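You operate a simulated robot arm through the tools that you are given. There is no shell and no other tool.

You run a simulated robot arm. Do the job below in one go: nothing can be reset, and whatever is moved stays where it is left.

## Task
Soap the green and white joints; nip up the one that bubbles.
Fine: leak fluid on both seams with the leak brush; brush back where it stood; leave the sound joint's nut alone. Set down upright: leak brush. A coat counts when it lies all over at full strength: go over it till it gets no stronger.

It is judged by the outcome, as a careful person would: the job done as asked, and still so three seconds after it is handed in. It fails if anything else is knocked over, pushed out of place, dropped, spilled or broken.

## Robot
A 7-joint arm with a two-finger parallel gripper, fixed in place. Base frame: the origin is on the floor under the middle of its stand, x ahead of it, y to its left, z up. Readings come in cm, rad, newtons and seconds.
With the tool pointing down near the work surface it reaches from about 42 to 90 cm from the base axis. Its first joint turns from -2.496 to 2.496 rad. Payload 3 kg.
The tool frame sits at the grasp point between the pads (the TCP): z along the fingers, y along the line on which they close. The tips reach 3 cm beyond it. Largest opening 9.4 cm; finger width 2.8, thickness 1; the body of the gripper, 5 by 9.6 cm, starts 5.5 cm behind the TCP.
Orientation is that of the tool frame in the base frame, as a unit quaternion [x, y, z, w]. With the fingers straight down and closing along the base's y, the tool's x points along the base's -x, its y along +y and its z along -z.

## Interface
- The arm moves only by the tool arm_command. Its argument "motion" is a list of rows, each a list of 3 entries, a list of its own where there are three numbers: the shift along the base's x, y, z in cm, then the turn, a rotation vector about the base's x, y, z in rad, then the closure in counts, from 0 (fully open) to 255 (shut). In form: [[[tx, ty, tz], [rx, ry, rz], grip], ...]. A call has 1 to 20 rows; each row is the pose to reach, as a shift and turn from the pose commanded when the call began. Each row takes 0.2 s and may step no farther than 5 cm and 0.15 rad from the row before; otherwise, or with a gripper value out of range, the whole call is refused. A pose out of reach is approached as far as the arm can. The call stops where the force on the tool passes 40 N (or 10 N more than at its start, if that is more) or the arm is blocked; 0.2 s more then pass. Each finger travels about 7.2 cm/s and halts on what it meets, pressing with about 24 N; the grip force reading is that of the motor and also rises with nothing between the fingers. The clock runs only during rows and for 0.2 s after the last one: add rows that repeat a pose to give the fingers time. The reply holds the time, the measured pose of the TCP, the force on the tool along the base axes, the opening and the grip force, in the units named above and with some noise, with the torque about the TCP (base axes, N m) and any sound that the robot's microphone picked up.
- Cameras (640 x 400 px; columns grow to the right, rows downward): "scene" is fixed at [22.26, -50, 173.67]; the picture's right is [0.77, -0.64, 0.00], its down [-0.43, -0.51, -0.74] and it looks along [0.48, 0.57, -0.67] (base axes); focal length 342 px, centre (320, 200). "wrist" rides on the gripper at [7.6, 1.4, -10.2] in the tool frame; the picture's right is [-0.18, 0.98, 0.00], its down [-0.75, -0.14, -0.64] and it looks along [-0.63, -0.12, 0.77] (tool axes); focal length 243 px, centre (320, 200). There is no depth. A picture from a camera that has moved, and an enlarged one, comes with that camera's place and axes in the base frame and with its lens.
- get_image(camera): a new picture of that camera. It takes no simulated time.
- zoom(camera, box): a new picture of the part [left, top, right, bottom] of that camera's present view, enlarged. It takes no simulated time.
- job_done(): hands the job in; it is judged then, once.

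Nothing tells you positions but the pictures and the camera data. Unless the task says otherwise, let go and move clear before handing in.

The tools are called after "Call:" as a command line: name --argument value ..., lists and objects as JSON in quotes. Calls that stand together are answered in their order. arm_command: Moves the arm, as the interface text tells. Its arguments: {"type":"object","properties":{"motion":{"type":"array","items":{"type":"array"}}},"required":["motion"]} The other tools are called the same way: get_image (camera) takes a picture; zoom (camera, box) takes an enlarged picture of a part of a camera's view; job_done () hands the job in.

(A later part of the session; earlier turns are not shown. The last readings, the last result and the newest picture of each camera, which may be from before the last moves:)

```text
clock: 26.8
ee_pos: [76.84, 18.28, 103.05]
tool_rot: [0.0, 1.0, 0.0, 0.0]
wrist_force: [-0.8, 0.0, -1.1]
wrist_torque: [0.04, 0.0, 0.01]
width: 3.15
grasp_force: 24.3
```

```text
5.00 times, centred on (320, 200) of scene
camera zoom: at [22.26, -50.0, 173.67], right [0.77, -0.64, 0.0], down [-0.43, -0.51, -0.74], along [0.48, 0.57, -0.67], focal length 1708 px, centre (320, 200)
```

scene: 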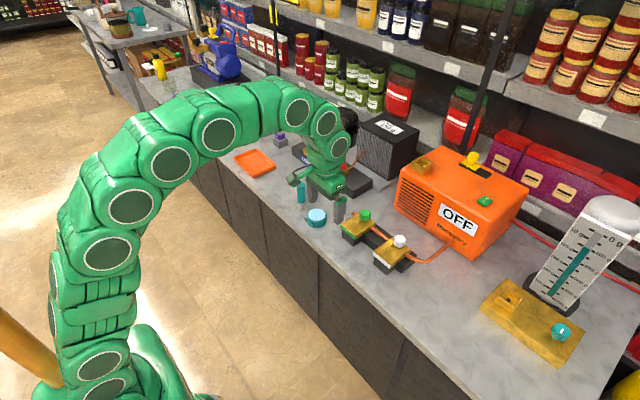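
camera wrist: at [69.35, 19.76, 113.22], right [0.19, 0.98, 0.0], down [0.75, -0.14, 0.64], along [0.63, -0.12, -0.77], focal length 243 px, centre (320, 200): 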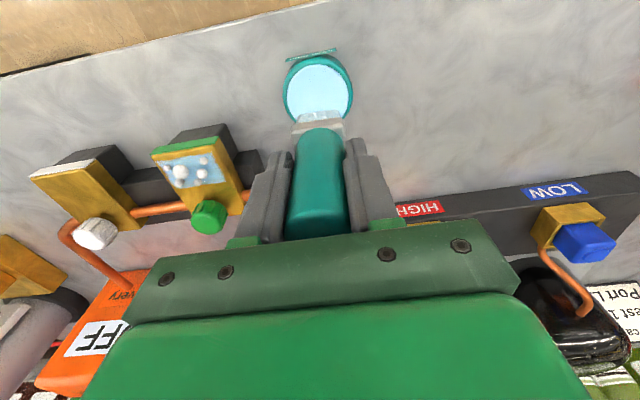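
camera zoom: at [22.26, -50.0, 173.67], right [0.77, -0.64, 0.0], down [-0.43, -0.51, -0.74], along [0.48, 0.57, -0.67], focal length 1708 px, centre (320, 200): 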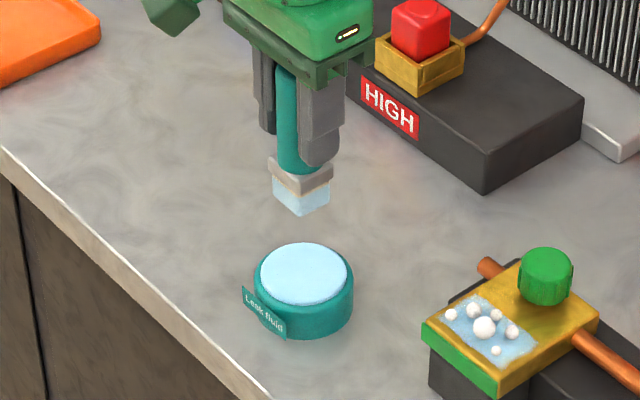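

The green coat is a blue rectangle in front of the nut, with about six bubbles. I'll take a close reference picture, then dip again and go over it to see whether it gets any stronger.

Call:
zoom --camera "scene" --box '[344, 212, 376, 236]'

Call:
zoom --camera "wrist" --box '[140, 120, 260, 240]'

Call:
arm_command --motion '[[[0, 0, -2], [0, 0, 0], 255], [[0, 0, -4], [0, 0, 0], 255], [[0, 0, -5.5], [0, 0, 0], 255], [[0, 0, -6.0], [0, 0, 0], 255], [[0, 0, -6.15], [0, 0, 0], 255], [[0, 0, -6.15], [0, 0, 0], 255]]'

Call:
zoom --camera "scene" --box '[270, 160, 370, 240]'

```text
16.00 times, centred on (360, 224) of scene
camera zoom: at [22.26, -50.0, 173.67], right [0.77, -0.64, 0.0], down [-0.43, -0.51, -0.74], along [0.48, 0.57, -0.67], focal length 5466 px, centre (-320, -184)
```

zoom: 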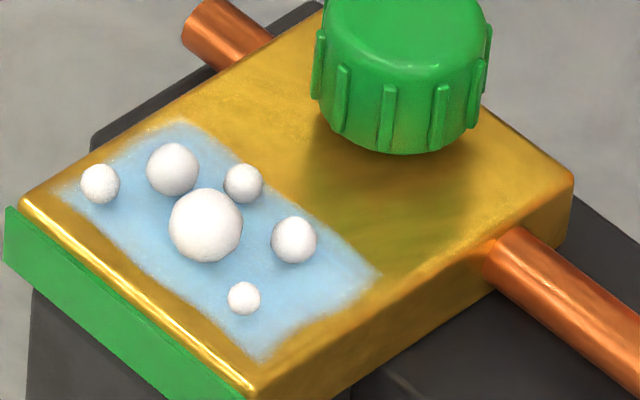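

```text
3.33 times, centred on (200, 180) of wrist
camera zoom: at [69.35, 19.76, 113.22], right [0.19, 0.98, 0.0], down [0.75, -0.14, 0.64], along [0.63, -0.12, -0.77], focal length 809 px, centre (720, 267)
```

zoom: 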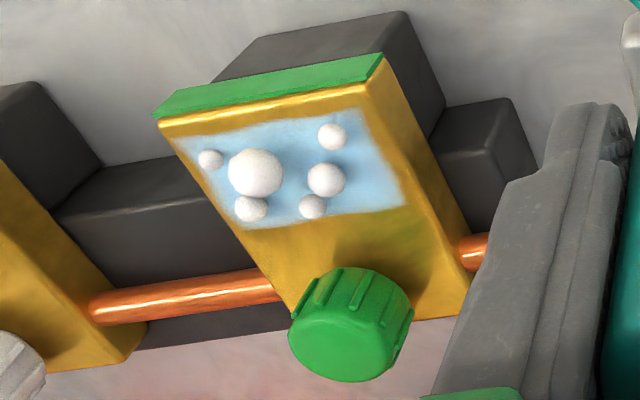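

```text
clock: 28.2
ee_pos: [76.91, 18.29, 96.84]
tool_rot: [0.0, 1.0, 0.0, 0.0]
wrist_force: [-0.2, 0.4, -0.7]
wrist_torque: [0.01, 0.05, -0.01]
width: 3.15
grasp_force: 24.1
```

```text
5.00 times, centred on (320, 200) of scene
camera zoom: at [22.26, -50.0, 173.67], right [0.77, -0.64, 0.0], down [-0.43, -0.51, -0.74], along [0.48, 0.57, -0.67], focal length 1708 px, centre (320, 200)
```

zoom: 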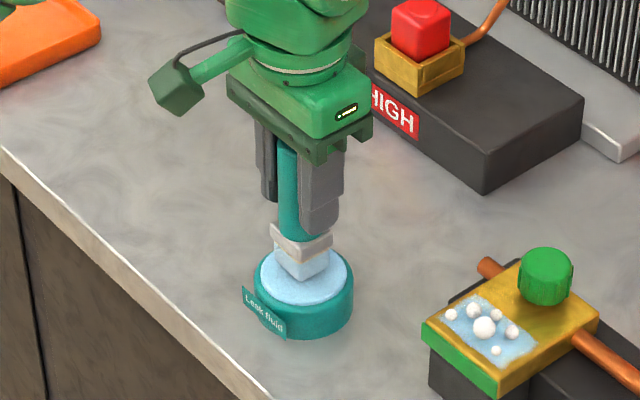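

At this height there is no contact force, so the brush may have slid up in the grip by about 2 mm from the earlier pressing. I'll feel down gently for the fluid.

Call:
arm_command --motion '[[[0, 0, -0.1], [0, 0, 0], 255], [[0, 0, -0.2], [0, 0, 0], 255], [[0, 0, -0.2], [0, 0, 0], 255]]'

```text
clock: 29.0
ee_pos: [76.9, 18.24, 96.78]
tool_rot: [0.0, 1.0, 0.0, 0.0]
wrist_force: [0.3, 0.1, -2.3]
wrist_torque: [0.01, 0.0, 0.03]
width: 3.13
grasp_force: 23.8
```

Call:
arm_command --motion '[[[0, 0, -0.1], [0, 0, 0], 255], [[0, 0, -0.2], [0, 0, 0], 255], [[0, 0, -0.2], [0, 0, 0], 255]]'

Call:
zoom --camera "scene" --box '[290, 185, 340, 225]'

```text
clock: 29.8
ee_pos: [77.0, 18.15, 96.62]
tool_rot: [-0.001, 1.0, 0.0, 0.0]
wrist_force: [0.3, 0.8, -1.5]
wrist_torque: [0.06, 0.0, 0.03]
width: 3.13
grasp_force: 24.1
```

```text
10.00 times, centred on (315, 205) of scene
camera zoom: at [22.26, -50.0, 173.67], right [0.77, -0.64, 0.0], down [-0.43, -0.51, -0.74], along [0.48, 0.57, -0.67], focal length 3416 px, centre (370, 150)
```

zoom: 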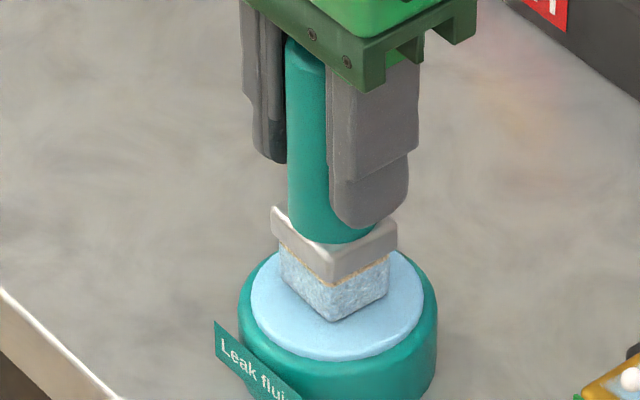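

Call:
arm_command --motion '[[[0, 0, -0.1], [0, 0, 0], 255], [[0, 0, -0.2], [0, 0, 0], 255], [[0, 0, -0.2], [0, 0, 0], 255]]'

Call:
zoom --camera "scene" --box '[290, 185, 340, 225]'

```text
clock: 30.6
ee_pos: [77.02, 18.31, 96.44]
tool_rot: [0.001, 1.0, -0.001, 0.001]
wrist_force: [-0.2, -1.4, 21.0]
wrist_torque: [-0.29, -0.08, 0.0]
width: 3.14
grasp_force: 23.6
```

```text
10.00 times, centred on (315, 205) of scene
camera zoom: at [22.26, -50.0, 173.67], right [0.77, -0.64, 0.0], down [-0.43, -0.51, -0.74], along [0.48, 0.57, -0.67], focal length 3416 px, centre (370, 150)
```

zoom: 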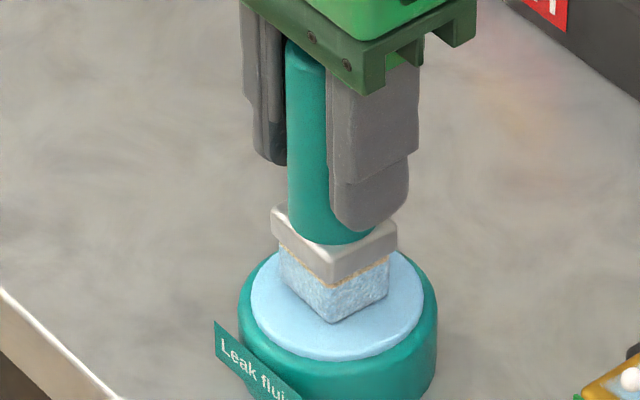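

The fluid surface is touched at about 96.4 with 21 N, so the brush has slid roughly 5 mm up in the grip. I'll allow for that and use lighter pressure. I'll go back to the green plate and feel for contact gently.

Call:
arm_command --motion '[[[0, 0, 1.5], [0, 0, 0], 255], [[0, 0, 3.5], [0, 0, 0], 255], [[0, 0, 6], [0, 0, 0], 255], [[0.5, -3, 6], [0, 0, 0], 255], [[1.5, -6, 6], [0, 0, 0], 255], [[2.5, -9, 6], [0, 0, 0], 255], [[3.5, -12, 6], [0, 0, 0], 255], [[4.2, -14.4, 6], [0, 0, 0], 255], [[4.2, -14.4, 4], [0, 0, 0], 255], [[4.2, -14.4, 3], [0, 0, 0], 255], [[4.2, -14.4, 2.6], [0, 0, 0], 255], [[4.2, -14.4, 2.4], [0, 0, 0], 255], [[4.2, -14.4, 2.4], [0, 0, 0], 255]]'

Call:
zoom --camera "scene" --box '[340, 195, 400, 243]'

```text
clock: 33.4
ee_pos: [81.16, 3.78, 98.79]
tool_rot: [0.001, 1.0, 0.0, 0.0]
wrist_force: [3.4, -0.1, 18.1]
wrist_torque: [0.18, -0.17, 0.01]
width: 3.14
grasp_force: 23.4
```

```text
8.33 times, centred on (370, 219) of scene
camera zoom: at [22.26, -50.0, 173.67], right [0.77, -0.64, 0.0], down [-0.43, -0.51, -0.74], along [0.48, 0.57, -0.67], focal length 2847 px, centre (-97, 42)
```

zoom: 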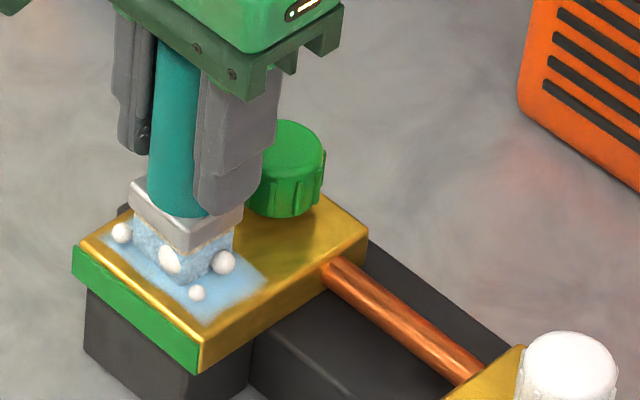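

Light contact is made again. I'll do a full second pass over the green patch in three lanes.

Call:
arm_command --motion '[[[0, 0, 0.1], [0, 0, 0], 255], [[0.5, -0.8, 0.1], [0, 0, 0], 255], [[1.0, -1.7, 0.1], [0, 0, 0], 255], [[1.1, -2.5, 0.1], [0, 0, 0], 255], [[1.1, -1.6, 0.1], [0, 0, 0], 255], [[1.1, -0.7, 0.1], [0, 0, 0], 255], [[1.1, 0.2, 0.1], [0, 0, 0], 255], [[1.1, 1.1, 0.1], [0, 0, 0], 255], [[1.1, 2.0, 0.1], [0, 0, 0], 255], [[0.3, 2.0, 0.08], [0, 0, 0], 255], [[-0.5, 2.0, 0.08], [0, 0, 0], 255], [[-1.2, 2.0, 0.08], [0, 0, 0], 255], [[-1.2, 1.1, 0.08], [0, 0, 0], 255], [[-1.2, 0.2, 0.08], [0, 0, 0], 255], [[-1.2, -0.7, 0.08], [0, 0, 0], 255], [[-1.2, -1.6, 0.08], [0, 0, 0], 255], [[-1.2, -2.5, 0.08], [0, 0, 0], 255], [[-0.4, -2.5, 0.08], [0, 0, 0], 255], [[0.2, -1.7, 0.08], [0, 0, 0], 255], [[0.2, -0.8, 0.08], [0, 0, 0], 255]]'

Call:
arm_command --motion '[[[0, 0.8, 0], [0, 0, 0], 255], [[0, 1.6, 0], [0, 0, 0], 255], [[0, 2.4, 0], [0, 0, 0], 255], [[0, 2.8, 0], [0, 0, 0], 255], [[0, 1.9, 0], [0, 0, 0], 255], [[0, 1.0, 0], [0, 0, 0], 255], [[0, 0.8, 1], [0, 0, 0], 255], [[0, 0.8, 3], [0, 0, 0], 255], [[0, 0.8, 5], [0, 0, 0], 255], [[-2, 4, 5.5], [0, 0, 0], 255], [[-4, 7, 5.5], [0, 0, 0], 255], [[-4, 10, 5.5], [0, 0, 0], 255], [[-4, 10, 5.5], [0, 0, 0], 255]]'

Call:
zoom --camera "scene" --box '[344, 212, 376, 236]'

Call:
get_image --camera "wrist"

```text
clock: 37.6
ee_pos: [81.22, 2.91, 98.65]
tool_rot: [0.001, 1.0, 0.0, 0.0]
wrist_force: [0.8, -3.8, 8.5]
wrist_torque: [-0.31, -0.01, 0.04]
width: 3.12
grasp_force: 23.8
```

```text
clock: 40.4
ee_pos: [77.22, 12.97, 104.34]
tool_rot: [0.0, 1.0, 0.001, 0.0]
wrist_force: [-0.2, -0.4, -1.9]
wrist_torque: [0.03, -0.02, 0.01]
width: 3.13
grasp_force: 24.1
```

```text
16.00 times, centred on (360, 224) of scene
camera zoom: at [22.26, -50.0, 173.67], right [0.77, -0.64, 0.0], down [-0.43, -0.51, -0.74], along [0.48, 0.57, -0.67], focal length 5466 px, centre (-320, -184)
```

zoom: 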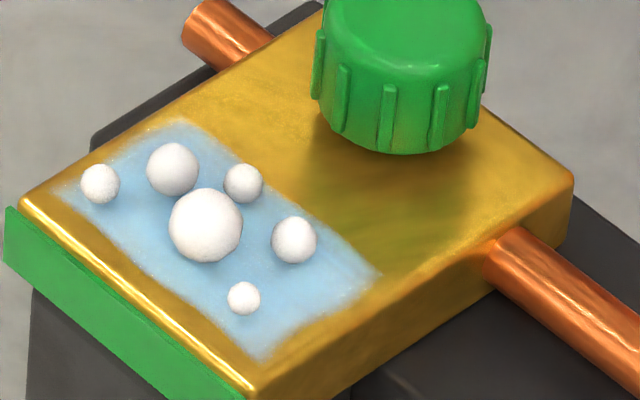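

```text
taken
camera wrist: at [69.66, 14.57, 114.46], right [0.18, 0.98, 0.0], down [0.75, -0.14, 0.64], along [0.63, -0.12, -0.77], focal length 243 px, centre (320, 200)
```

wrist: 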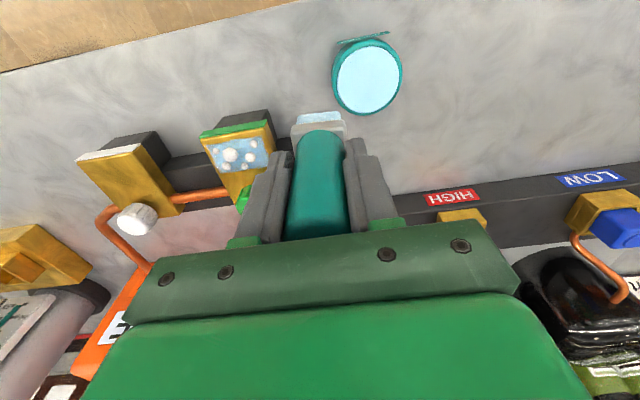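

The second pass changed the green coat very little, so it is essentially at full strength. I'll dip again and then soap the white joint.

Call:
arm_command --motion '[[[-0.2, 3, 0], [0, 0, 0], 255], [[-0.3, 5.3, 0], [0, 0, 0], 255], [[-0.3, 5.3, -2.5], [0, 0, 0], 255], [[-0.3, 5.3, -5], [0, 0, 0], 255], [[-0.3, 5.3, -7], [0, 0, 0], 255], [[-0.3, 5.3, -7.7], [0, 0, 0], 255], [[-0.3, 5.3, -7.9], [0, 0, 0], 255], [[-0.3, 5.3, -7.9], [0, 0, 0], 255]]'

Call:
zoom --camera "scene" --box '[290, 185, 340, 225]'

```text
clock: 42.2
ee_pos: [76.96, 18.29, 96.43]
tool_rot: [0.001, 1.0, 0.0, 0.0]
wrist_force: [0.2, -0.7, -1.3]
wrist_torque: [0.01, -0.01, 0.01]
width: 3.13
grasp_force: 23.8
```

```text
10.00 times, centred on (315, 205) of scene
camera zoom: at [22.26, -50.0, 173.67], right [0.77, -0.64, 0.0], down [-0.43, -0.51, -0.74], along [0.48, 0.57, -0.67], focal length 3416 px, centre (370, 150)
```

zoom: 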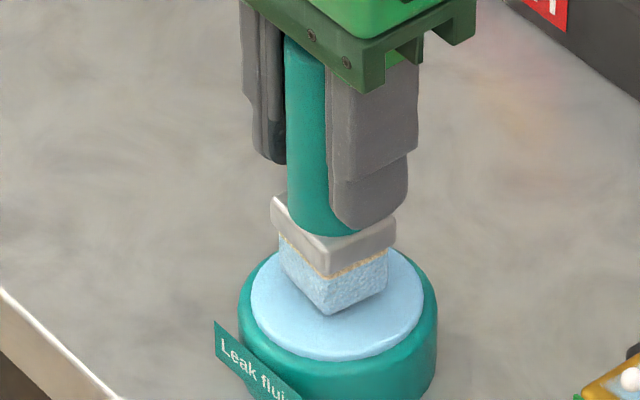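

Call:
arm_command --motion '[[[0, 0, -0.15], [0, 0, 0], 255], [[0, 0, -0.3], [0, 0, 0], 255], [[0, 0, -0.3], [0, 0, 0], 255]]'

```text
clock: 43.0
ee_pos: [77.04, 18.32, 96.09]
tool_rot: [-0.001, 1.0, 0.001, 0.0]
wrist_force: [-0.4, 0.1, -0.1]
wrist_torque: [0.07, 0.01, 0.0]
width: 3.1
grasp_force: 24.2
```

Call:
arm_command --motion '[[[0, 0, -0.1], [0, 0, 0], 255], [[0, 0, -0.15], [0, 0, 0], 255], [[0, 0, -0.15], [0, 0, 0], 255]]'

Call:
zoom --camera "scene" --box '[290, 185, 340, 225]'

```text
clock: 43.8
ee_pos: [77.16, 18.29, 95.92]
tool_rot: [0.0, 1.0, 0.0, 0.0]
wrist_force: [0.3, -0.5, 21.1]
wrist_torque: [-0.28, -0.13, 0.02]
width: 3.11
grasp_force: 24.2
```

```text
10.00 times, centred on (315, 205) of scene
camera zoom: at [22.26, -50.0, 173.67], right [0.77, -0.64, 0.0], down [-0.43, -0.51, -0.74], along [0.48, 0.57, -0.67], focal length 3416 px, centre (370, 150)
```

zoom: 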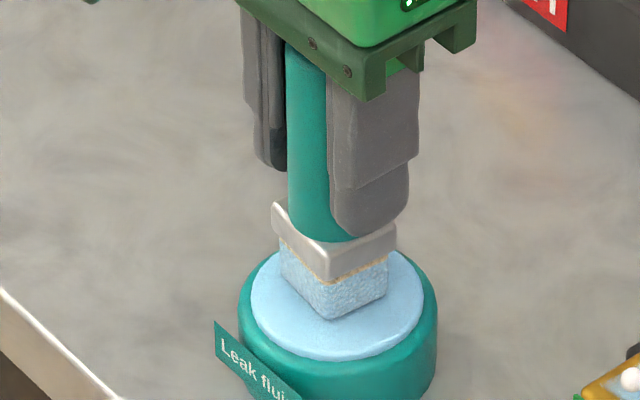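

The brush is loaded again. Its grip slides at about 20 N, so light contact matters. I'll lift and carry it in front of the joints to above the white plate.

Call:
arm_command --motion '[[[0, 0, 2], [0, 0, 0], 255], [[0, 0, 4.5], [0, 0, 0], 255], [[0, 0, 7], [0, 0, 0], 255], [[0, -4, 7.5], [0, 0, 0], 255], [[0, -8, 7.5], [0, 0, 0], 255], [[0, -12, 7.5], [0, 0, 0], 255], [[0, -16, 7.5], [0, 0, 0], 255], [[1, -20, 7.5], [0, 0, 0], 255], [[2, -24, 7.5], [0, 0, 0], 255], [[3, -28, 7.5], [0, 0, 0], 255], [[3.5, -30, 7.5], [0, 0, 0], 255], [[3.5, -30, 7], [0, 0, 0], 255], [[3.5, -30, 7], [0, 0, 0], 255]]'

Call:
zoom --camera "wrist" --box '[240, 50, 400, 150]'

Call:
zoom --camera "scene" --box '[340, 200, 440, 280]'

Call:
get_image --camera "wrist"

```text
clock: 46.6
ee_pos: [80.56, -11.79, 102.8]
tool_rot: [0.0, 1.0, 0.0, 0.0]
wrist_force: [0.0, 0.9, -1.4]
wrist_torque: [-0.01, 0.01, 0.0]
width: 3.11
grasp_force: 23.8
```

```text
4.00 times, centred on (320, 100) of wrist
camera zoom: at [72.94, -10.17, 113.05], right [0.18, 0.98, 0.0], down [0.75, -0.14, 0.64], along [0.63, -0.12, -0.77], focal length 970 px, centre (320, 600)
```

zoom: 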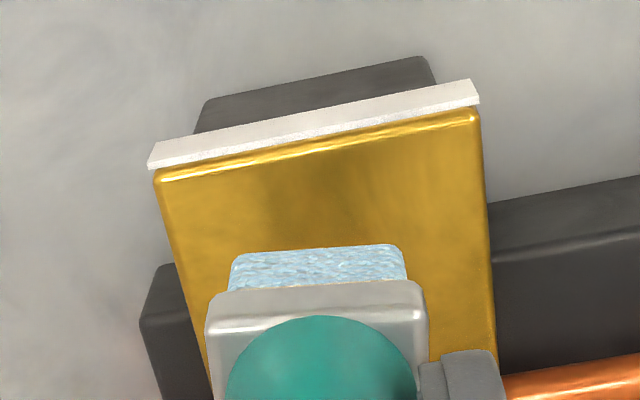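

```text
5.00 times, centred on (390, 240) of scene
camera zoom: at [22.26, -50.0, 173.67], right [0.77, -0.64, 0.0], down [-0.43, -0.51, -0.74], along [0.48, 0.57, -0.67], focal length 1708 px, centre (-30, 0)
```

zoom: 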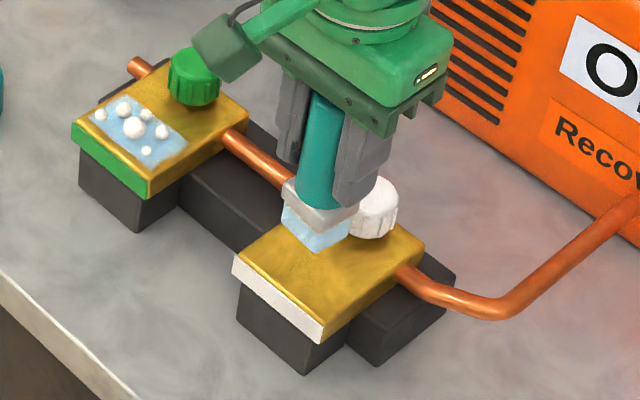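

```text
taken
camera wrist: at [72.94, -10.17, 113.05], right [0.18, 0.98, 0.0], down [0.75, -0.14, 0.64], along [0.63, -0.12, -0.77], focal length 243 px, centre (320, 200)
```

wrist: 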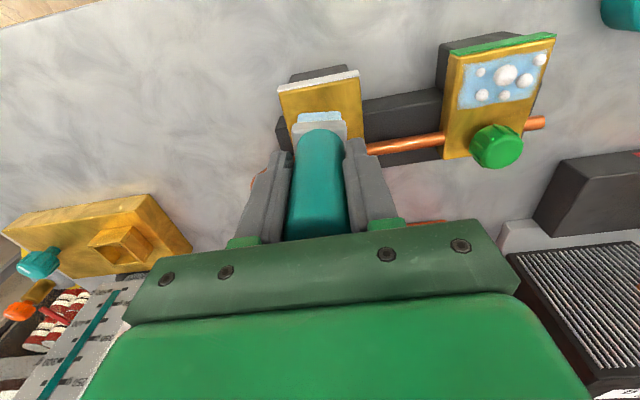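

The white plate spans y −15.1 to −7.75 with its front at x≈78.95, and the brush sits over its middle. I'll lower it gently and feel for contact.

Call:
arm_command --motion '[[[0.5, 0.1, -1.5], [0, 0, 0], 255], [[0.5, 0.1, -3], [0, 0, 0], 255], [[0.5, 0.1, -4], [0, 0, 0], 255], [[0.5, 0.1, -4.4], [0, 0, 0], 255], [[0.5, 0.1, -4.5], [0, 0, 0], 255], [[0.5, 0.1, -4.5], [0, 0, 0], 255]]'

Call:
zoom --camera "scene" --box '[365, 220, 425, 268]'

```text
clock: 48.0
ee_pos: [81.08, -11.61, 98.57]
tool_rot: [0.0, 1.0, 0.0, 0.001]
wrist_force: [4.9, -1.0, 19.6]
wrist_torque: [0.17, -0.19, 0.05]
width: 3.14
grasp_force: 24.5
```

```text
8.33 times, centred on (395, 244) of scene
camera zoom: at [22.26, -50.0, 173.67], right [0.77, -0.64, 0.0], down [-0.43, -0.51, -0.74], along [0.48, 0.57, -0.67], focal length 2847 px, centre (-305, -167)
```

zoom: 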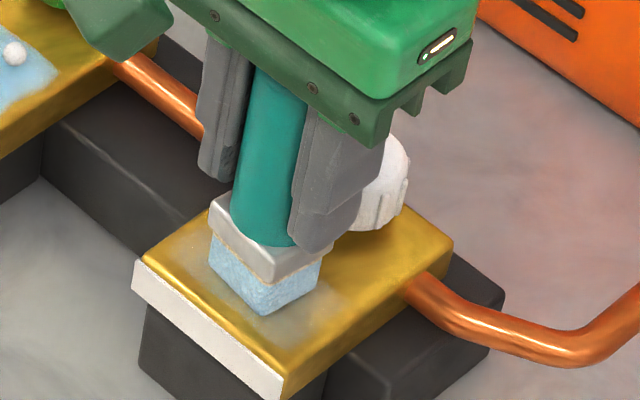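

Contact made on the white plate, and it is starting to whiten. I'll ease off slightly and sweep it in lanes, keeping clear of the white nut.

Call:
arm_command --motion '[[[0, 0, 0.1], [0, 0, 0], 255], [[0, -0.8, 0.1], [0, 0, 0], 255], [[0, -1.6, 0.1], [0, 0, 0], 255], [[0, -2.4, 0.1], [0, 0, 0], 255], [[0, -1.6, 0.1], [0, 0, 0], 255], [[0, -0.8, 0.1], [0, 0, 0], 255], [[0, 0, 0.1], [0, 0, 0], 255], [[0, 0.8, 0.1], [0, 0, 0], 255], [[0, 1.6, 0.1], [0, 0, 0], 255], [[0, 2.3, 0.1], [0, 0, 0], 255], [[-0.6, 2.3, 0.1], [0, 0, 0], 255], [[-1.2, 2.3, 0.1], [0, 0, 0], 255], [[-1.2, 1.5, 0.1], [0, 0, 0], 255], [[-1.2, 0.7, 0.1], [0, 0, 0], 255], [[-1.2, -0.1, 0.1], [0, 0, 0], 255], [[-1.2, -0.9, 0.1], [0, 0, 0], 255], [[-1.2, -1.7, 0.1], [0, 0, 0], 255], [[-1.2, -2.4, 0.1], [0, 0, 0], 255], [[-0.6, -2.4, 0.1], [0, 0, 0], 255], [[0, -2.4, 0.1], [0, 0, 0], 255]]'

Call:
zoom --camera "scene" --box '[365, 220, 425, 268]'

Call:
zoom --camera "wrist" --box '[240, 50, 400, 150]'

```text
clock: 52.2
ee_pos: [81.11, -14.04, 98.61]
tool_rot: [0.0, 1.0, 0.0, 0.0]
wrist_force: [-0.7, 0.5, -1.4]
wrist_torque: [-0.01, 0.01, 0.0]
width: 3.12
grasp_force: 23.7
```

```text
8.33 times, centred on (395, 244) of scene
camera zoom: at [22.26, -50.0, 173.67], right [0.77, -0.64, 0.0], down [-0.43, -0.51, -0.74], along [0.48, 0.57, -0.67], focal length 2847 px, centre (-305, -167)
```

zoom: 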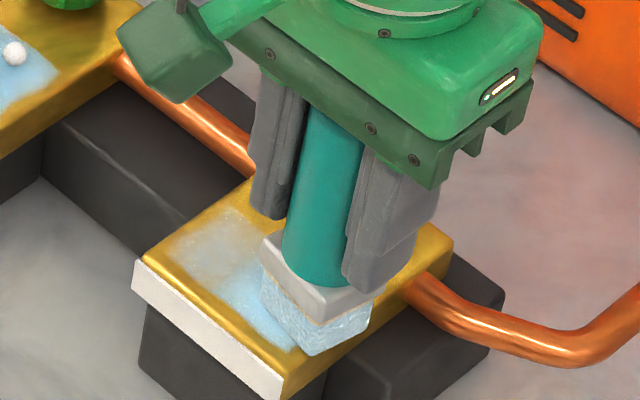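

```text
4.00 times, centred on (320, 100) of wrist
camera zoom: at [73.44, -12.48, 108.74], right [0.18, 0.98, 0.0], down [0.75, -0.14, 0.64], along [0.63, -0.12, -0.77], focal length 970 px, centre (320, 600)
```

zoom: 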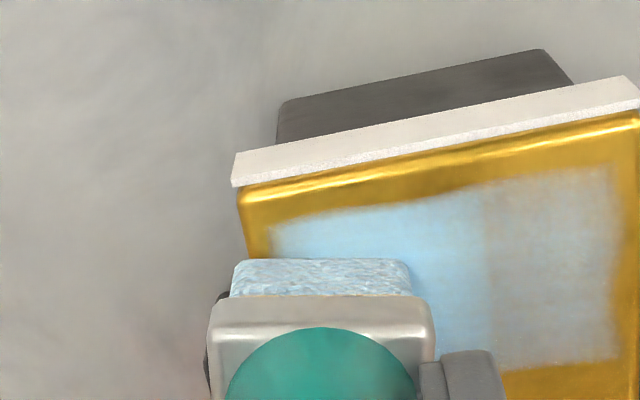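

The coat is stronger on the −y side and thinner on the +y side, where contact was light. I'll lower slightly and sweep again over the whole patch.

Call:
arm_command --motion '[[[0, 0, -0.1], [0, 0, 0], 255], [[0, 0.8, -0.1], [0, 0, 0], 255], [[0, 1.6, -0.1], [0, 0, 0], 255], [[0, 2.4, -0.1], [0, 0, 0], 255], [[0, 3.2, -0.1], [0, 0, 0], 255], [[0, 4.0, -0.1], [0, 0, 0], 255], [[0, 4.7, -0.1], [0, 0, 0], 255], [[0.6, 4.7, -0.1], [0, 0, 0], 255], [[1.1, 4.7, -0.1], [0, 0, 0], 255], [[1.1, 3.9, -0.1], [0, 0, 0], 255], [[1.1, 3.1, -0.1], [0, 0, 0], 255], [[1.1, 2.3, -0.1], [0, 0, 0], 255], [[1.1, 1.5, -0.1], [0, 0, 0], 255], [[1.1, 0.7, -0.1], [0, 0, 0], 255], [[1.1, 0, -0.1], [0, 0, 0], 255], [[0.4, 0, -0.1], [0, 0, 0], 255], [[-0.4, 0, -0.1], [0, 0, 0], 255], [[-1.2, 0, -0.1], [0, 0, 0], 255], [[-1.2, 0.8, -0.1], [0, 0, 0], 255], [[-1.2, 1.6, -0.1], [0, 0, 0], 255]]'

Call:
zoom --camera "scene" --box '[365, 220, 425, 268]'

Call:
zoom --camera "wrist" --box '[240, 50, 400, 150]'

```text
clock: 56.4
ee_pos: [79.81, -12.44, 98.46]
tool_rot: [0.0, 1.0, 0.0, 0.0]
wrist_force: [0.4, -0.1, -1.3]
wrist_torque: [0.0, 0.02, 0.03]
width: 3.07
grasp_force: 24.3
```

```text
8.33 times, centred on (395, 244) of scene
camera zoom: at [22.26, -50.0, 173.67], right [0.77, -0.64, 0.0], down [-0.43, -0.51, -0.74], along [0.48, 0.57, -0.67], focal length 2847 px, centre (-305, -167)
```

zoom: 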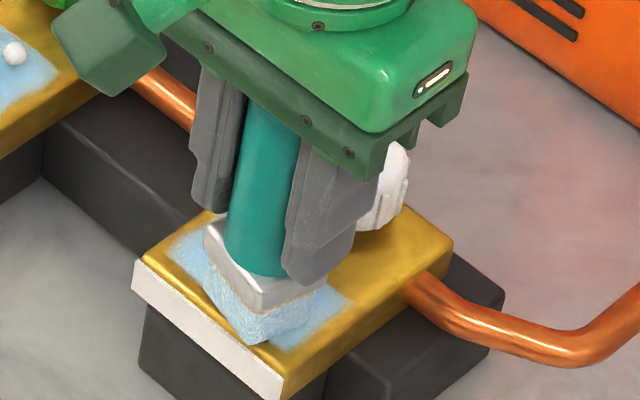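

```text
4.00 times, centred on (320, 100) of wrist
camera zoom: at [72.21, -10.87, 108.59], right [0.18, 0.98, 0.0], down [0.75, -0.14, 0.64], along [0.63, -0.12, -0.77], focal length 970 px, centre (320, 600)
```

zoom: 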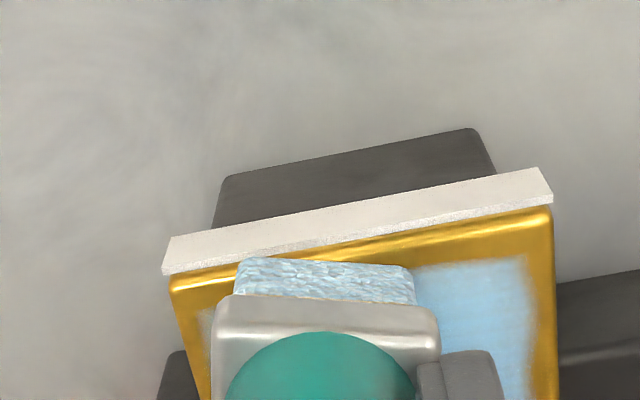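

Coverage is much better now. I'll finish the front lane with a slightly lower pass, then lift away and inspect.

Call:
arm_command --motion '[[[0, 0, -0.1], [0, 0, 0], 255], [[0, 0.8, -0.1], [0, 0, 0], 255], [[0, 1.6, -0.1], [0, 0, 0], 255], [[0, 2.4, -0.1], [0, 0, 0], 255], [[0, 3.1, -0.1], [0, 0, 0], 255], [[0, 2.3, -0.1], [0, 0, 0], 255], [[0, 1.5, -0.1], [0, 0, 0], 255], [[0, 0.7, -0.1], [0, 0, 0], 255], [[0, -0.1, -0.1], [0, 0, 0], 255], [[0, -0.9, -0.1], [0, 0, 0], 255], [[0, -1.6, -0.1], [0, 0, 0], 255], [[0.6, -1.6, -0.1], [0, 0, 0], 255], [[1.2, -0.8, -0.1], [0, 0, 0], 255], [[1.2, 0, -0.1], [0, 0, 0], 255], [[1.2, 0.8, -0.1], [0, 0, 0], 255], [[1.2, 0.8, 1.5], [0, 0, 0], 255], [[0.5, 0.8, 4], [0, 0, 0], 255], [[-2, 3, 6], [0, 0, 0], 255], [[-4, 6, 6], [0, 0, 0], 255], [[-4, 10, 6], [0, 0, 0], 255]]'

Call:
arm_command --motion '[[[0, 4, 0], [0, 0, 0], 255], [[0, 8, 0], [0, 0, 0], 255], [[0, 12, 0], [0, 0, 0], 255], [[0.5, 16, 0], [0, 0, 0], 255], [[0.7, 19, 0], [0, 0, 0], 255], [[0.7, 19, 0], [0, 0, 0], 255]]'

Call:
zoom --camera "scene" --box '[370, 232, 410, 262]'

Call:
zoom --camera "scene" --box '[335, 200, 415, 264]'

Call:
get_image --camera "wrist"

```text
clock: 60.6
ee_pos: [75.66, -2.31, 104.5]
tool_rot: [0.001, 1.0, 0.0, -0.001]
wrist_force: [-0.2, -1.0, -1.1]
wrist_torque: [0.03, 0.01, -0.02]
width: 3.06
grasp_force: 24.0
```

```text
clock: 62.0
ee_pos: [76.48, 16.47, 104.39]
tool_rot: [0.001, 1.0, 0.0, 0.0]
wrist_force: [0.9, -0.4, -2.1]
wrist_torque: [0.03, 0.0, -0.01]
width: 3.02
grasp_force: 24.4
```

```text
13.33 times, centred on (390, 247) of scene
camera zoom: at [22.26, -50.0, 173.67], right [0.77, -0.64, 0.0], down [-0.43, -0.51, -0.74], along [0.48, 0.57, -0.67], focal length 4555 px, centre (-613, -427)
```

zoom: 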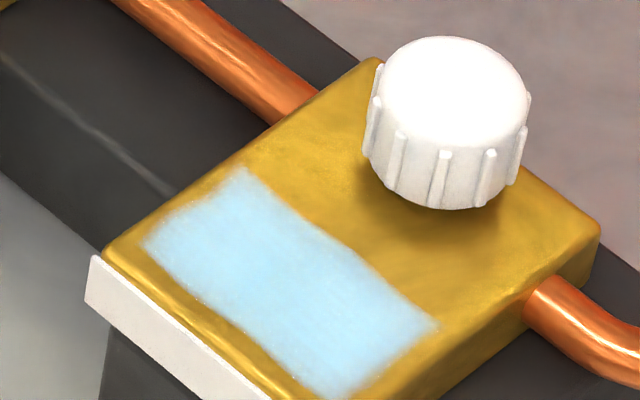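

```text
6.25 times, centred on (375, 232) of scene
camera zoom: at [22.26, -50.0, 173.67], right [0.77, -0.64, 0.0], down [-0.43, -0.51, -0.74], along [0.48, 0.57, -0.67], focal length 2135 px, centre (-24, 0)
```

zoom: 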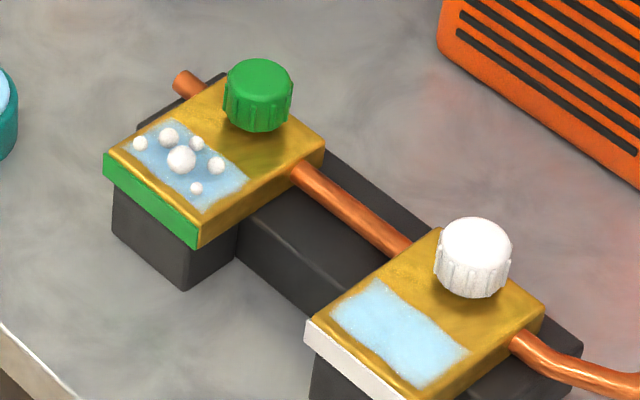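

```text
taken
camera wrist: at [69.01, 18.15, 114.55], right [0.19, 0.98, 0.0], down [0.75, -0.14, 0.64], along [0.63, -0.12, -0.77], focal length 243 px, centre (320, 200)
```

wrist: 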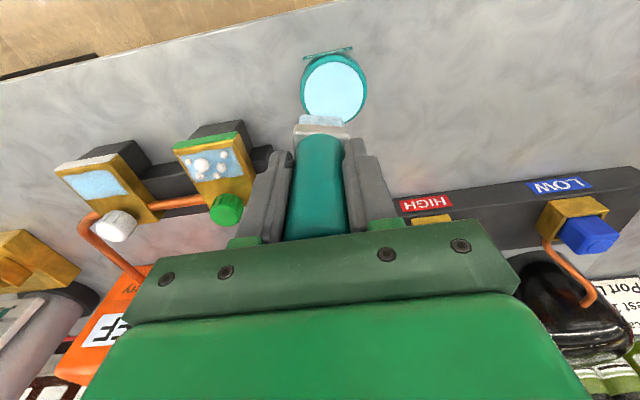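

The white coat is even and bright, with no bubbles. The green coat looks a bit duller than the white one, so I'll compare them closely before deciding whether it needs another pass.

Call:
zoom --camera "wrist" --box '[50, 110, 260, 250]'

Call:
zoom --camera "scene" --box '[344, 212, 376, 236]'

Call:
get_image --camera "scene"

```text
2.86 times, centred on (155, 180) of wrist
camera zoom: at [69.01, 18.15, 114.55], right [0.19, 0.98, 0.0], down [0.75, -0.14, 0.64], along [0.63, -0.12, -0.77], focal length 693 px, centre (791, 257)
```

zoom: 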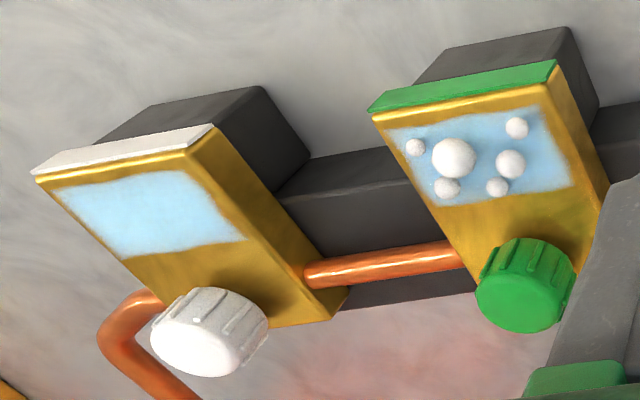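

```text
16.00 times, centred on (360, 224) of scene
camera zoom: at [22.26, -50.0, 173.67], right [0.77, -0.64, 0.0], down [-0.43, -0.51, -0.74], along [0.48, 0.57, -0.67], focal length 5466 px, centre (-320, -184)
```

zoom: 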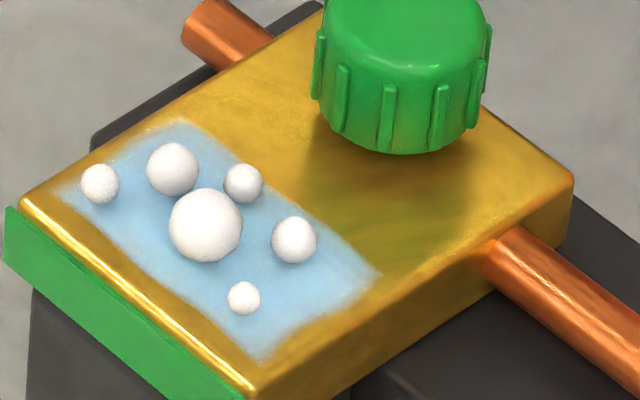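

```text
taken
```

scene: 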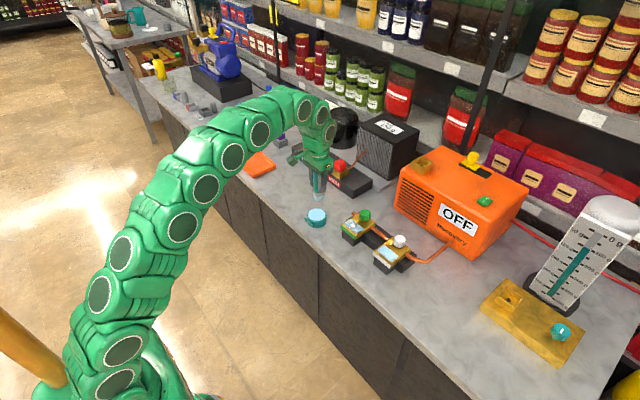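

The green coat does look a shade less strong than the white. I'll dip again and go over the green patch once more, then compare.

Call:
arm_command --motion '[[[0.4, 1.8, 0], [0, 0, 0], 255], [[0.4, 1.8, -2.5], [0, 0, 0], 255], [[0.4, 1.8, -5], [0, 0, 0], 255], [[0.4, 1.8, -7], [0, 0, 0], 255], [[0.4, 1.8, -8], [0, 0, 0], 255], [[0.4, 1.8, -8.3], [0, 0, 0], 255], [[0.4, 1.8, -8.4], [0, 0, 0], 255], [[0.4, 1.8, -8.4], [0, 0, 0], 255]]'

Call:
zoom --camera "scene" --box '[290, 185, 340, 225]'

```text
clock: 63.8
ee_pos: [76.91, 18.37, 96.03]
tool_rot: [0.0, 1.0, 0.0, 0.0]
wrist_force: [0.1, 0.4, -2.2]
wrist_torque: [-0.03, 0.03, 0.04]
width: 3.07
grasp_force: 24.1
```

```text
10.00 times, centred on (315, 205) of scene
camera zoom: at [22.26, -50.0, 173.67], right [0.77, -0.64, 0.0], down [-0.43, -0.51, -0.74], along [0.48, 0.57, -0.67], focal length 3416 px, centre (370, 150)
```

zoom: 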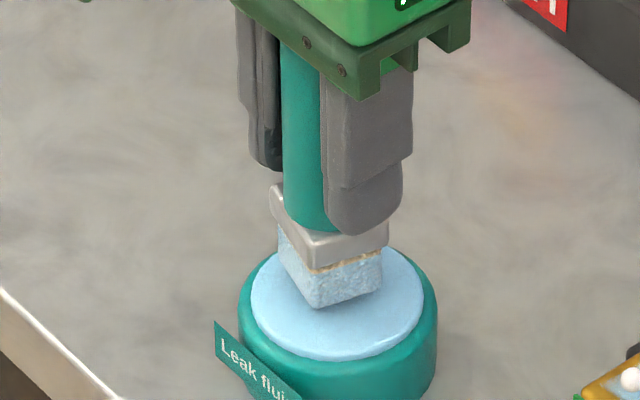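

The brush has slid up further in the grip, so it is about 6 mm above the fluid. I'll lower carefully to a light touch.

Call:
arm_command --motion '[[[0, 0, -0.2], [0, 0, 0], 255], [[0, 0, -0.4], [0, 0, 0], 255], [[0, 0, -0.4], [0, 0, 0], 255]]'

Call:
arm_command --motion '[[[0, 0, -0.08], [0, 0, 0], 255], [[0, 0, -0.08], [0, 0, 0], 255]]'

Call:
zoom --camera "scene" --box '[290, 185, 340, 225]'

```text
clock: 64.6
ee_pos: [76.86, 18.46, 95.65]
tool_rot: [0.0, 1.0, -0.001, 0.0]
wrist_force: [0.1, 0.6, -1.4]
wrist_torque: [0.02, -0.01, -0.04]
width: 3.08
grasp_force: 24.5
```

```text
clock: 65.2
ee_pos: [77.02, 18.39, 95.64]
tool_rot: [0.0, 1.0, 0.0, 0.0]
wrist_force: [0.0, -0.2, -0.9]
wrist_torque: [-0.02, -0.01, -0.04]
width: 3.1
grasp_force: 23.8
```

```text
10.00 times, centred on (315, 205) of scene
camera zoom: at [22.26, -50.0, 173.67], right [0.77, -0.64, 0.0], down [-0.43, -0.51, -0.74], along [0.48, 0.57, -0.67], focal length 3416 px, centre (370, 150)
```

zoom: 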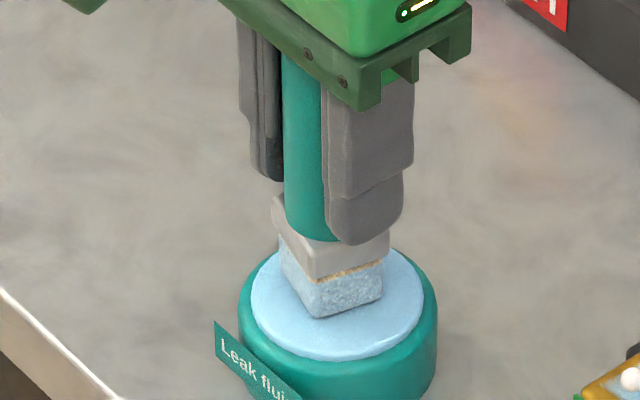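

Call:
arm_command --motion '[[[0, 0, -0.08], [0, 0, 0], 255], [[0, 0, -0.08], [0, 0, 0], 255]]'

```text
clock: 65.8
ee_pos: [76.95, 18.43, 95.54]
tool_rot: [-0.001, 1.0, 0.0, 0.001]
wrist_force: [-4.3, -0.8, 11.6]
wrist_torque: [-0.09, 0.18, 0.01]
width: 3.09
grasp_force: 23.9
```

Light contact at 95.5 with about 12 N, so the brush is loaded. I'll go back to the green patch and approach it in fine steps.

Call:
arm_command --motion '[[[0, 0, 2], [0, 0, 0], 255], [[0, 0, 4], [0, 0, 0], 255], [[0, 0, 6.5], [0, 0, 0], 255], [[0.5, -3, 6.5], [0, 0, 0], 255], [[1.5, -6, 6.5], [0, 0, 0], 255], [[2.5, -9, 6.5], [0, 0, 0], 255], [[3.5, -12, 6.5], [0, 0, 0], 255], [[4.2, -14.7, 6.5], [0, 0, 0], 255], [[4.2, -14.7, 4.5], [0, 0, 0], 255], [[4.2, -14.7, 3.3], [0, 0, 0], 255], [[4.2, -14.7, 2.8], [0, 0, 0], 255], [[4.2, -14.7, 2.8], [0, 0, 0], 255]]'

Call:
zoom --camera "scene" --box '[340, 195, 400, 243]'

Call:
zoom --camera "wrist" --box '[240, 50, 400, 150]'

```text
clock: 68.4
ee_pos: [81.08, 3.7, 98.43]
tool_rot: [-0.001, 1.0, 0.0, 0.0]
wrist_force: [-3.8, -0.7, 10.4]
wrist_torque: [-0.07, 0.18, 0.0]
width: 3.07
grasp_force: 23.4
```

```text
8.33 times, centred on (370, 219) of scene
camera zoom: at [22.26, -50.0, 173.67], right [0.77, -0.64, 0.0], down [-0.43, -0.51, -0.74], along [0.48, 0.57, -0.67], focal length 2847 px, centre (-97, 42)
```

zoom: 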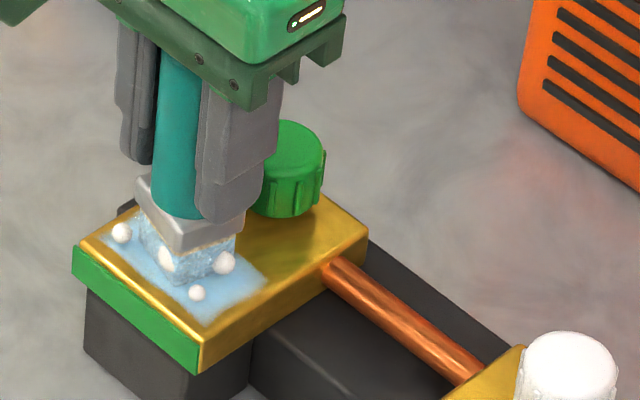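

```text
4.00 times, centred on (320, 100) of wrist
camera zoom: at [73.52, 5.18, 108.51], right [0.18, 0.98, 0.0], down [0.75, -0.14, 0.64], along [0.63, -0.12, -0.77], focal length 970 px, centre (320, 600)
```

zoom: 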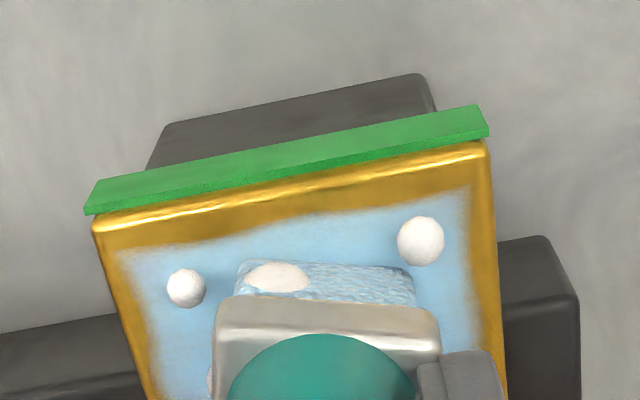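

Contact is about 10 N. I'll sweep the whole green patch again, staying a little farther from the nut because the brush has turned slightly in the grip.

Call:
arm_command --motion '[[[0, -0.8, 0], [0, 0, 0], 255], [[0, -1.6, 0], [0, 0, 0], 255], [[0, -2.4, 0], [0, 0, 0], 255], [[0.9, -2.4, 0], [0, 0, 0], 255], [[0.9, -1.6, 0], [0, 0, 0], 255], [[0.9, -0.8, 0], [0, 0, 0], 255], [[0.9, 0, 0], [0, 0, 0], 255], [[0.9, 0.8, 0], [0, 0, 0], 255], [[0.9, 1.6, 0], [0, 0, 0], 255], [[0.9, 2.4, 0], [0, 0, 0], 255], [[0, 2.4, 0], [0, 0, 0], 255], [[0, 1.6, 0], [0, 0, 0], 255], [[0, 0.8, 0], [0, 0, 0], 255], [[0, 0, 0], [0, 0, 0], 255], [[-0.6, 0.8, 0], [0, 0, 0], 255], [[-1.2, 1.6, 0], [0, 0, 0], 255], [[-1.2, 2.4, 0], [0, 0, 0], 255], [[-1.2, 1.6, 0], [0, 0, 0], 255], [[-1.2, 0.8, 0], [0, 0, 0], 255], [[-1.2, 0, 0], [0, 0, 0], 255]]'

Call:
zoom --camera "scene" --box '[340, 195, 400, 243]'

```text
clock: 72.6
ee_pos: [79.91, 3.69, 98.3]
tool_rot: [0.001, 1.0, 0.0, 0.0]
wrist_force: [0.7, 2.2, 5.1]
wrist_torque: [0.1, 0.1, -0.05]
width: 3.07
grasp_force: 23.5
```

```text
8.33 times, centred on (370, 219) of scene
camera zoom: at [22.26, -50.0, 173.67], right [0.77, -0.64, 0.0], down [-0.43, -0.51, -0.74], along [0.48, 0.57, -0.67], focal length 2847 px, centre (-97, 42)
```

zoom: 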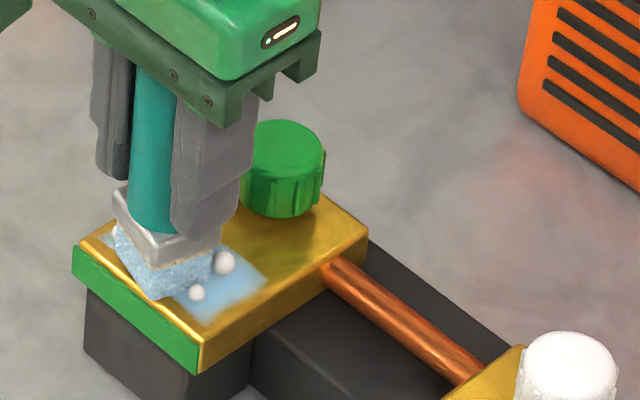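

Still 5 N of contact. I'll finish the front lane on the −y half, lift off and carry the brush clear, then compare the coats.

Call:
arm_command --motion '[[[0, -0.8, 0], [0, 0, 0], 255], [[0, -1.6, 0], [0, 0, 0], 255], [[0, -2.4, 0], [0, 0, 0], 255], [[0, -1.6, 0], [0, 0, 0], 255], [[0, -0.8, 0], [0, 0, 0], 255], [[0.6, -0.8, 0], [0, 0, 0], 255], [[0.6, -0.8, 2], [0, 0, 0], 255], [[0.6, -0.8, 5], [0, 0, 0], 255], [[-1, 3, 6.5], [0, 0, 0], 255], [[-2, 7, 6.5], [0, 0, 0], 255], [[-3, 11, 6.5], [0, 0, 0], 255], [[-3, 14.5, 6.5], [0, 0, 0], 255], [[-3, 14.5, 6.5], [0, 0, 0], 255]]'

Call:
zoom --camera "scene" --box '[335, 200, 415, 264]'

Call:
zoom --camera "scene" --box '[344, 212, 376, 236]'

Call:
zoom --camera "wrist" --box '[50, 110, 260, 250]'

```text
clock: 75.4
ee_pos: [76.88, 18.12, 104.84]
tool_rot: [0.001, 1.0, 0.001, 0.001]
wrist_force: [-0.1, -0.3, -1.4]
wrist_torque: [0.03, 0.02, -0.04]
width: 3.08
grasp_force: 23.9
```

```text
6.25 times, centred on (375, 232) of scene
camera zoom: at [22.26, -50.0, 173.67], right [0.77, -0.64, 0.0], down [-0.43, -0.51, -0.74], along [0.48, 0.57, -0.67], focal length 2135 px, centre (-24, 0)
```

zoom: 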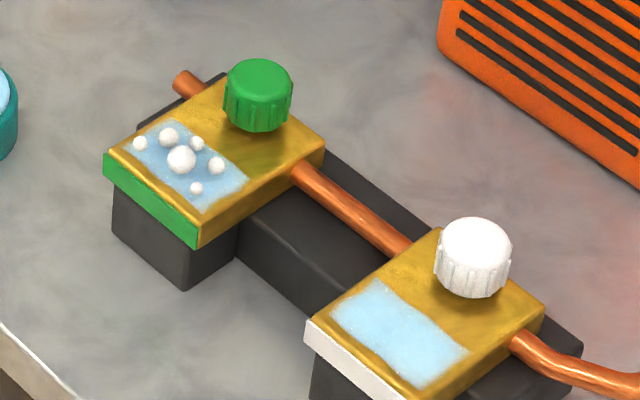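

```text
16.00 times, centred on (360, 224) of scene
camera zoom: at [22.26, -50.0, 173.67], right [0.77, -0.64, 0.0], down [-0.43, -0.51, -0.74], along [0.48, 0.57, -0.67], focal length 5466 px, centre (-320, -184)
```

zoom: 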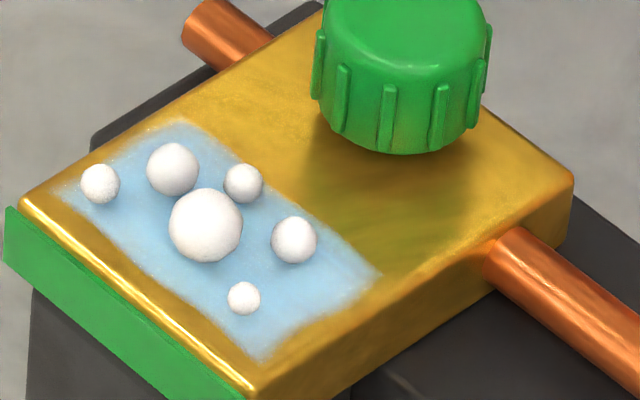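

```text
2.86 times, centred on (155, 180) of wrist
camera zoom: at [69.33, 19.69, 114.96], right [0.19, 0.98, 0.0], down [0.75, -0.14, 0.64], along [0.63, -0.12, -0.77], focal length 693 px, centre (791, 257)
```

zoom: 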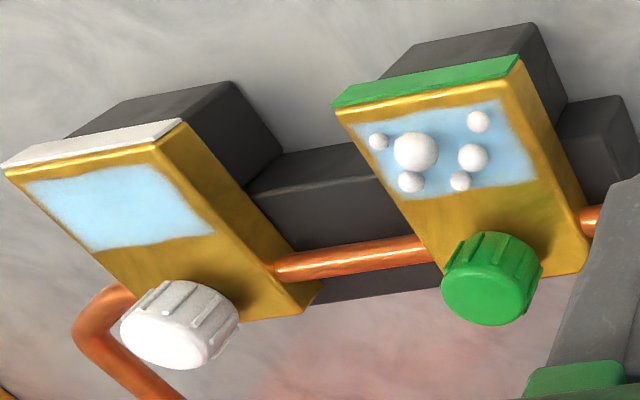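

The third pass made no visible difference to the green coat, so it is at full strength. I'll look closely at the white coat for any weak areas.

Call:
zoom --camera "scene" --box '[372, 238, 404, 262]'

Call:
zoom --camera "wrist" --box '[50, 150, 130, 210]'

Call:
get_image --camera "wrist"

```text
16.00 times, centred on (388, 250) of scene
camera zoom: at [22.26, -50.0, 173.67], right [0.77, -0.64, 0.0], down [-0.43, -0.51, -0.74], along [0.48, 0.57, -0.67], focal length 5466 px, centre (-768, -600)
```

zoom: 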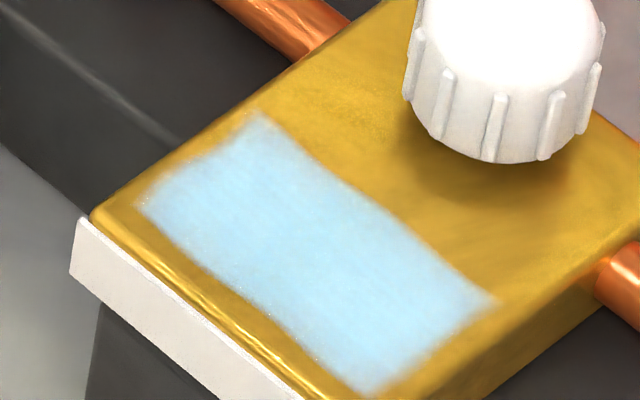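

```text
6.67 times, centred on (90, 180) of wrist
camera zoom: at [69.33, 19.69, 114.96], right [0.19, 0.98, 0.0], down [0.75, -0.14, 0.64], along [0.63, -0.12, -0.77], focal length 1618 px, centre (1853, 333)
```

zoom: 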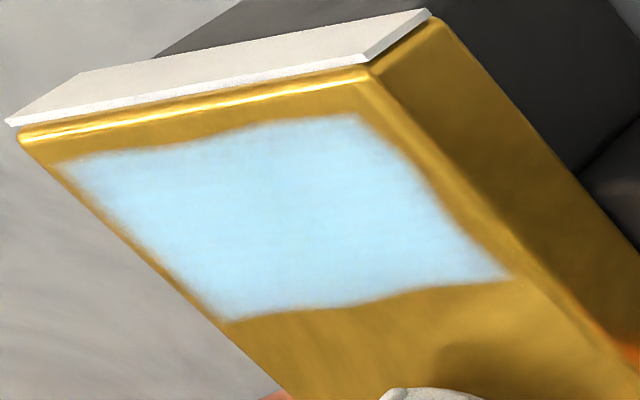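

```text
taken
camera wrist: at [69.33, 19.69, 114.96], right [0.19, 0.98, 0.0], down [0.75, -0.14, 0.64], along [0.63, -0.12, -0.77], focal length 243 px, centre (320, 200)
```

wrist: 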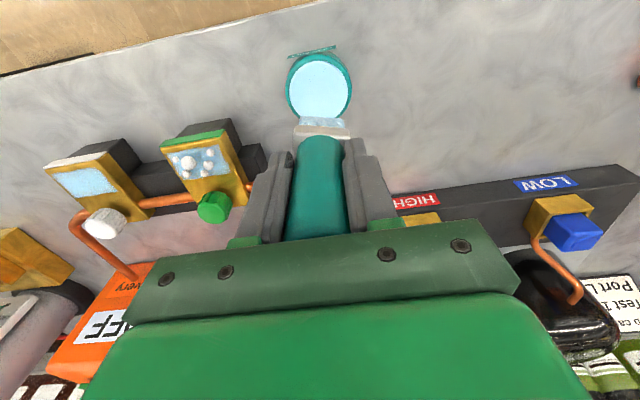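

The white coat looks even, perhaps a shade lighter at one end. I'll dip once more and give it a confirming pass.

Call:
arm_command --motion '[[[0, 0.2, -2.5], [0, 0, 0], 255], [[0, 0.2, -5], [0, 0, 0], 255], [[0, 0.2, -7.5], [0, 0, 0], 255], [[0, 0.2, -8.8], [0, 0, 0], 255], [[0, 0.2, -9.25], [0, 0, 0], 255], [[0, 0.2, -9.25], [0, 0, 0], 255]]'

Call:
arm_command --motion '[[[0, 0, -0.1], [0, 0, 0], 255], [[0, 0, -0.1], [0, 0, 0], 255]]'

```text
clock: 76.8
ee_pos: [76.86, 18.4, 95.53]
tool_rot: [0.0, 1.0, 0.0, 0.0]
wrist_force: [0.4, -0.3, -2.3]
wrist_torque: [-0.01, -0.01, 0.02]
width: 3.09
grasp_force: 23.9
```

```text
clock: 77.4
ee_pos: [76.96, 18.4, 95.44]
tool_rot: [0.0, 1.0, 0.0, 0.001]
wrist_force: [-2.5, 0.8, 11.6]
wrist_torque: [0.02, 0.34, 0.03]
width: 3.08
grasp_force: 23.4
```

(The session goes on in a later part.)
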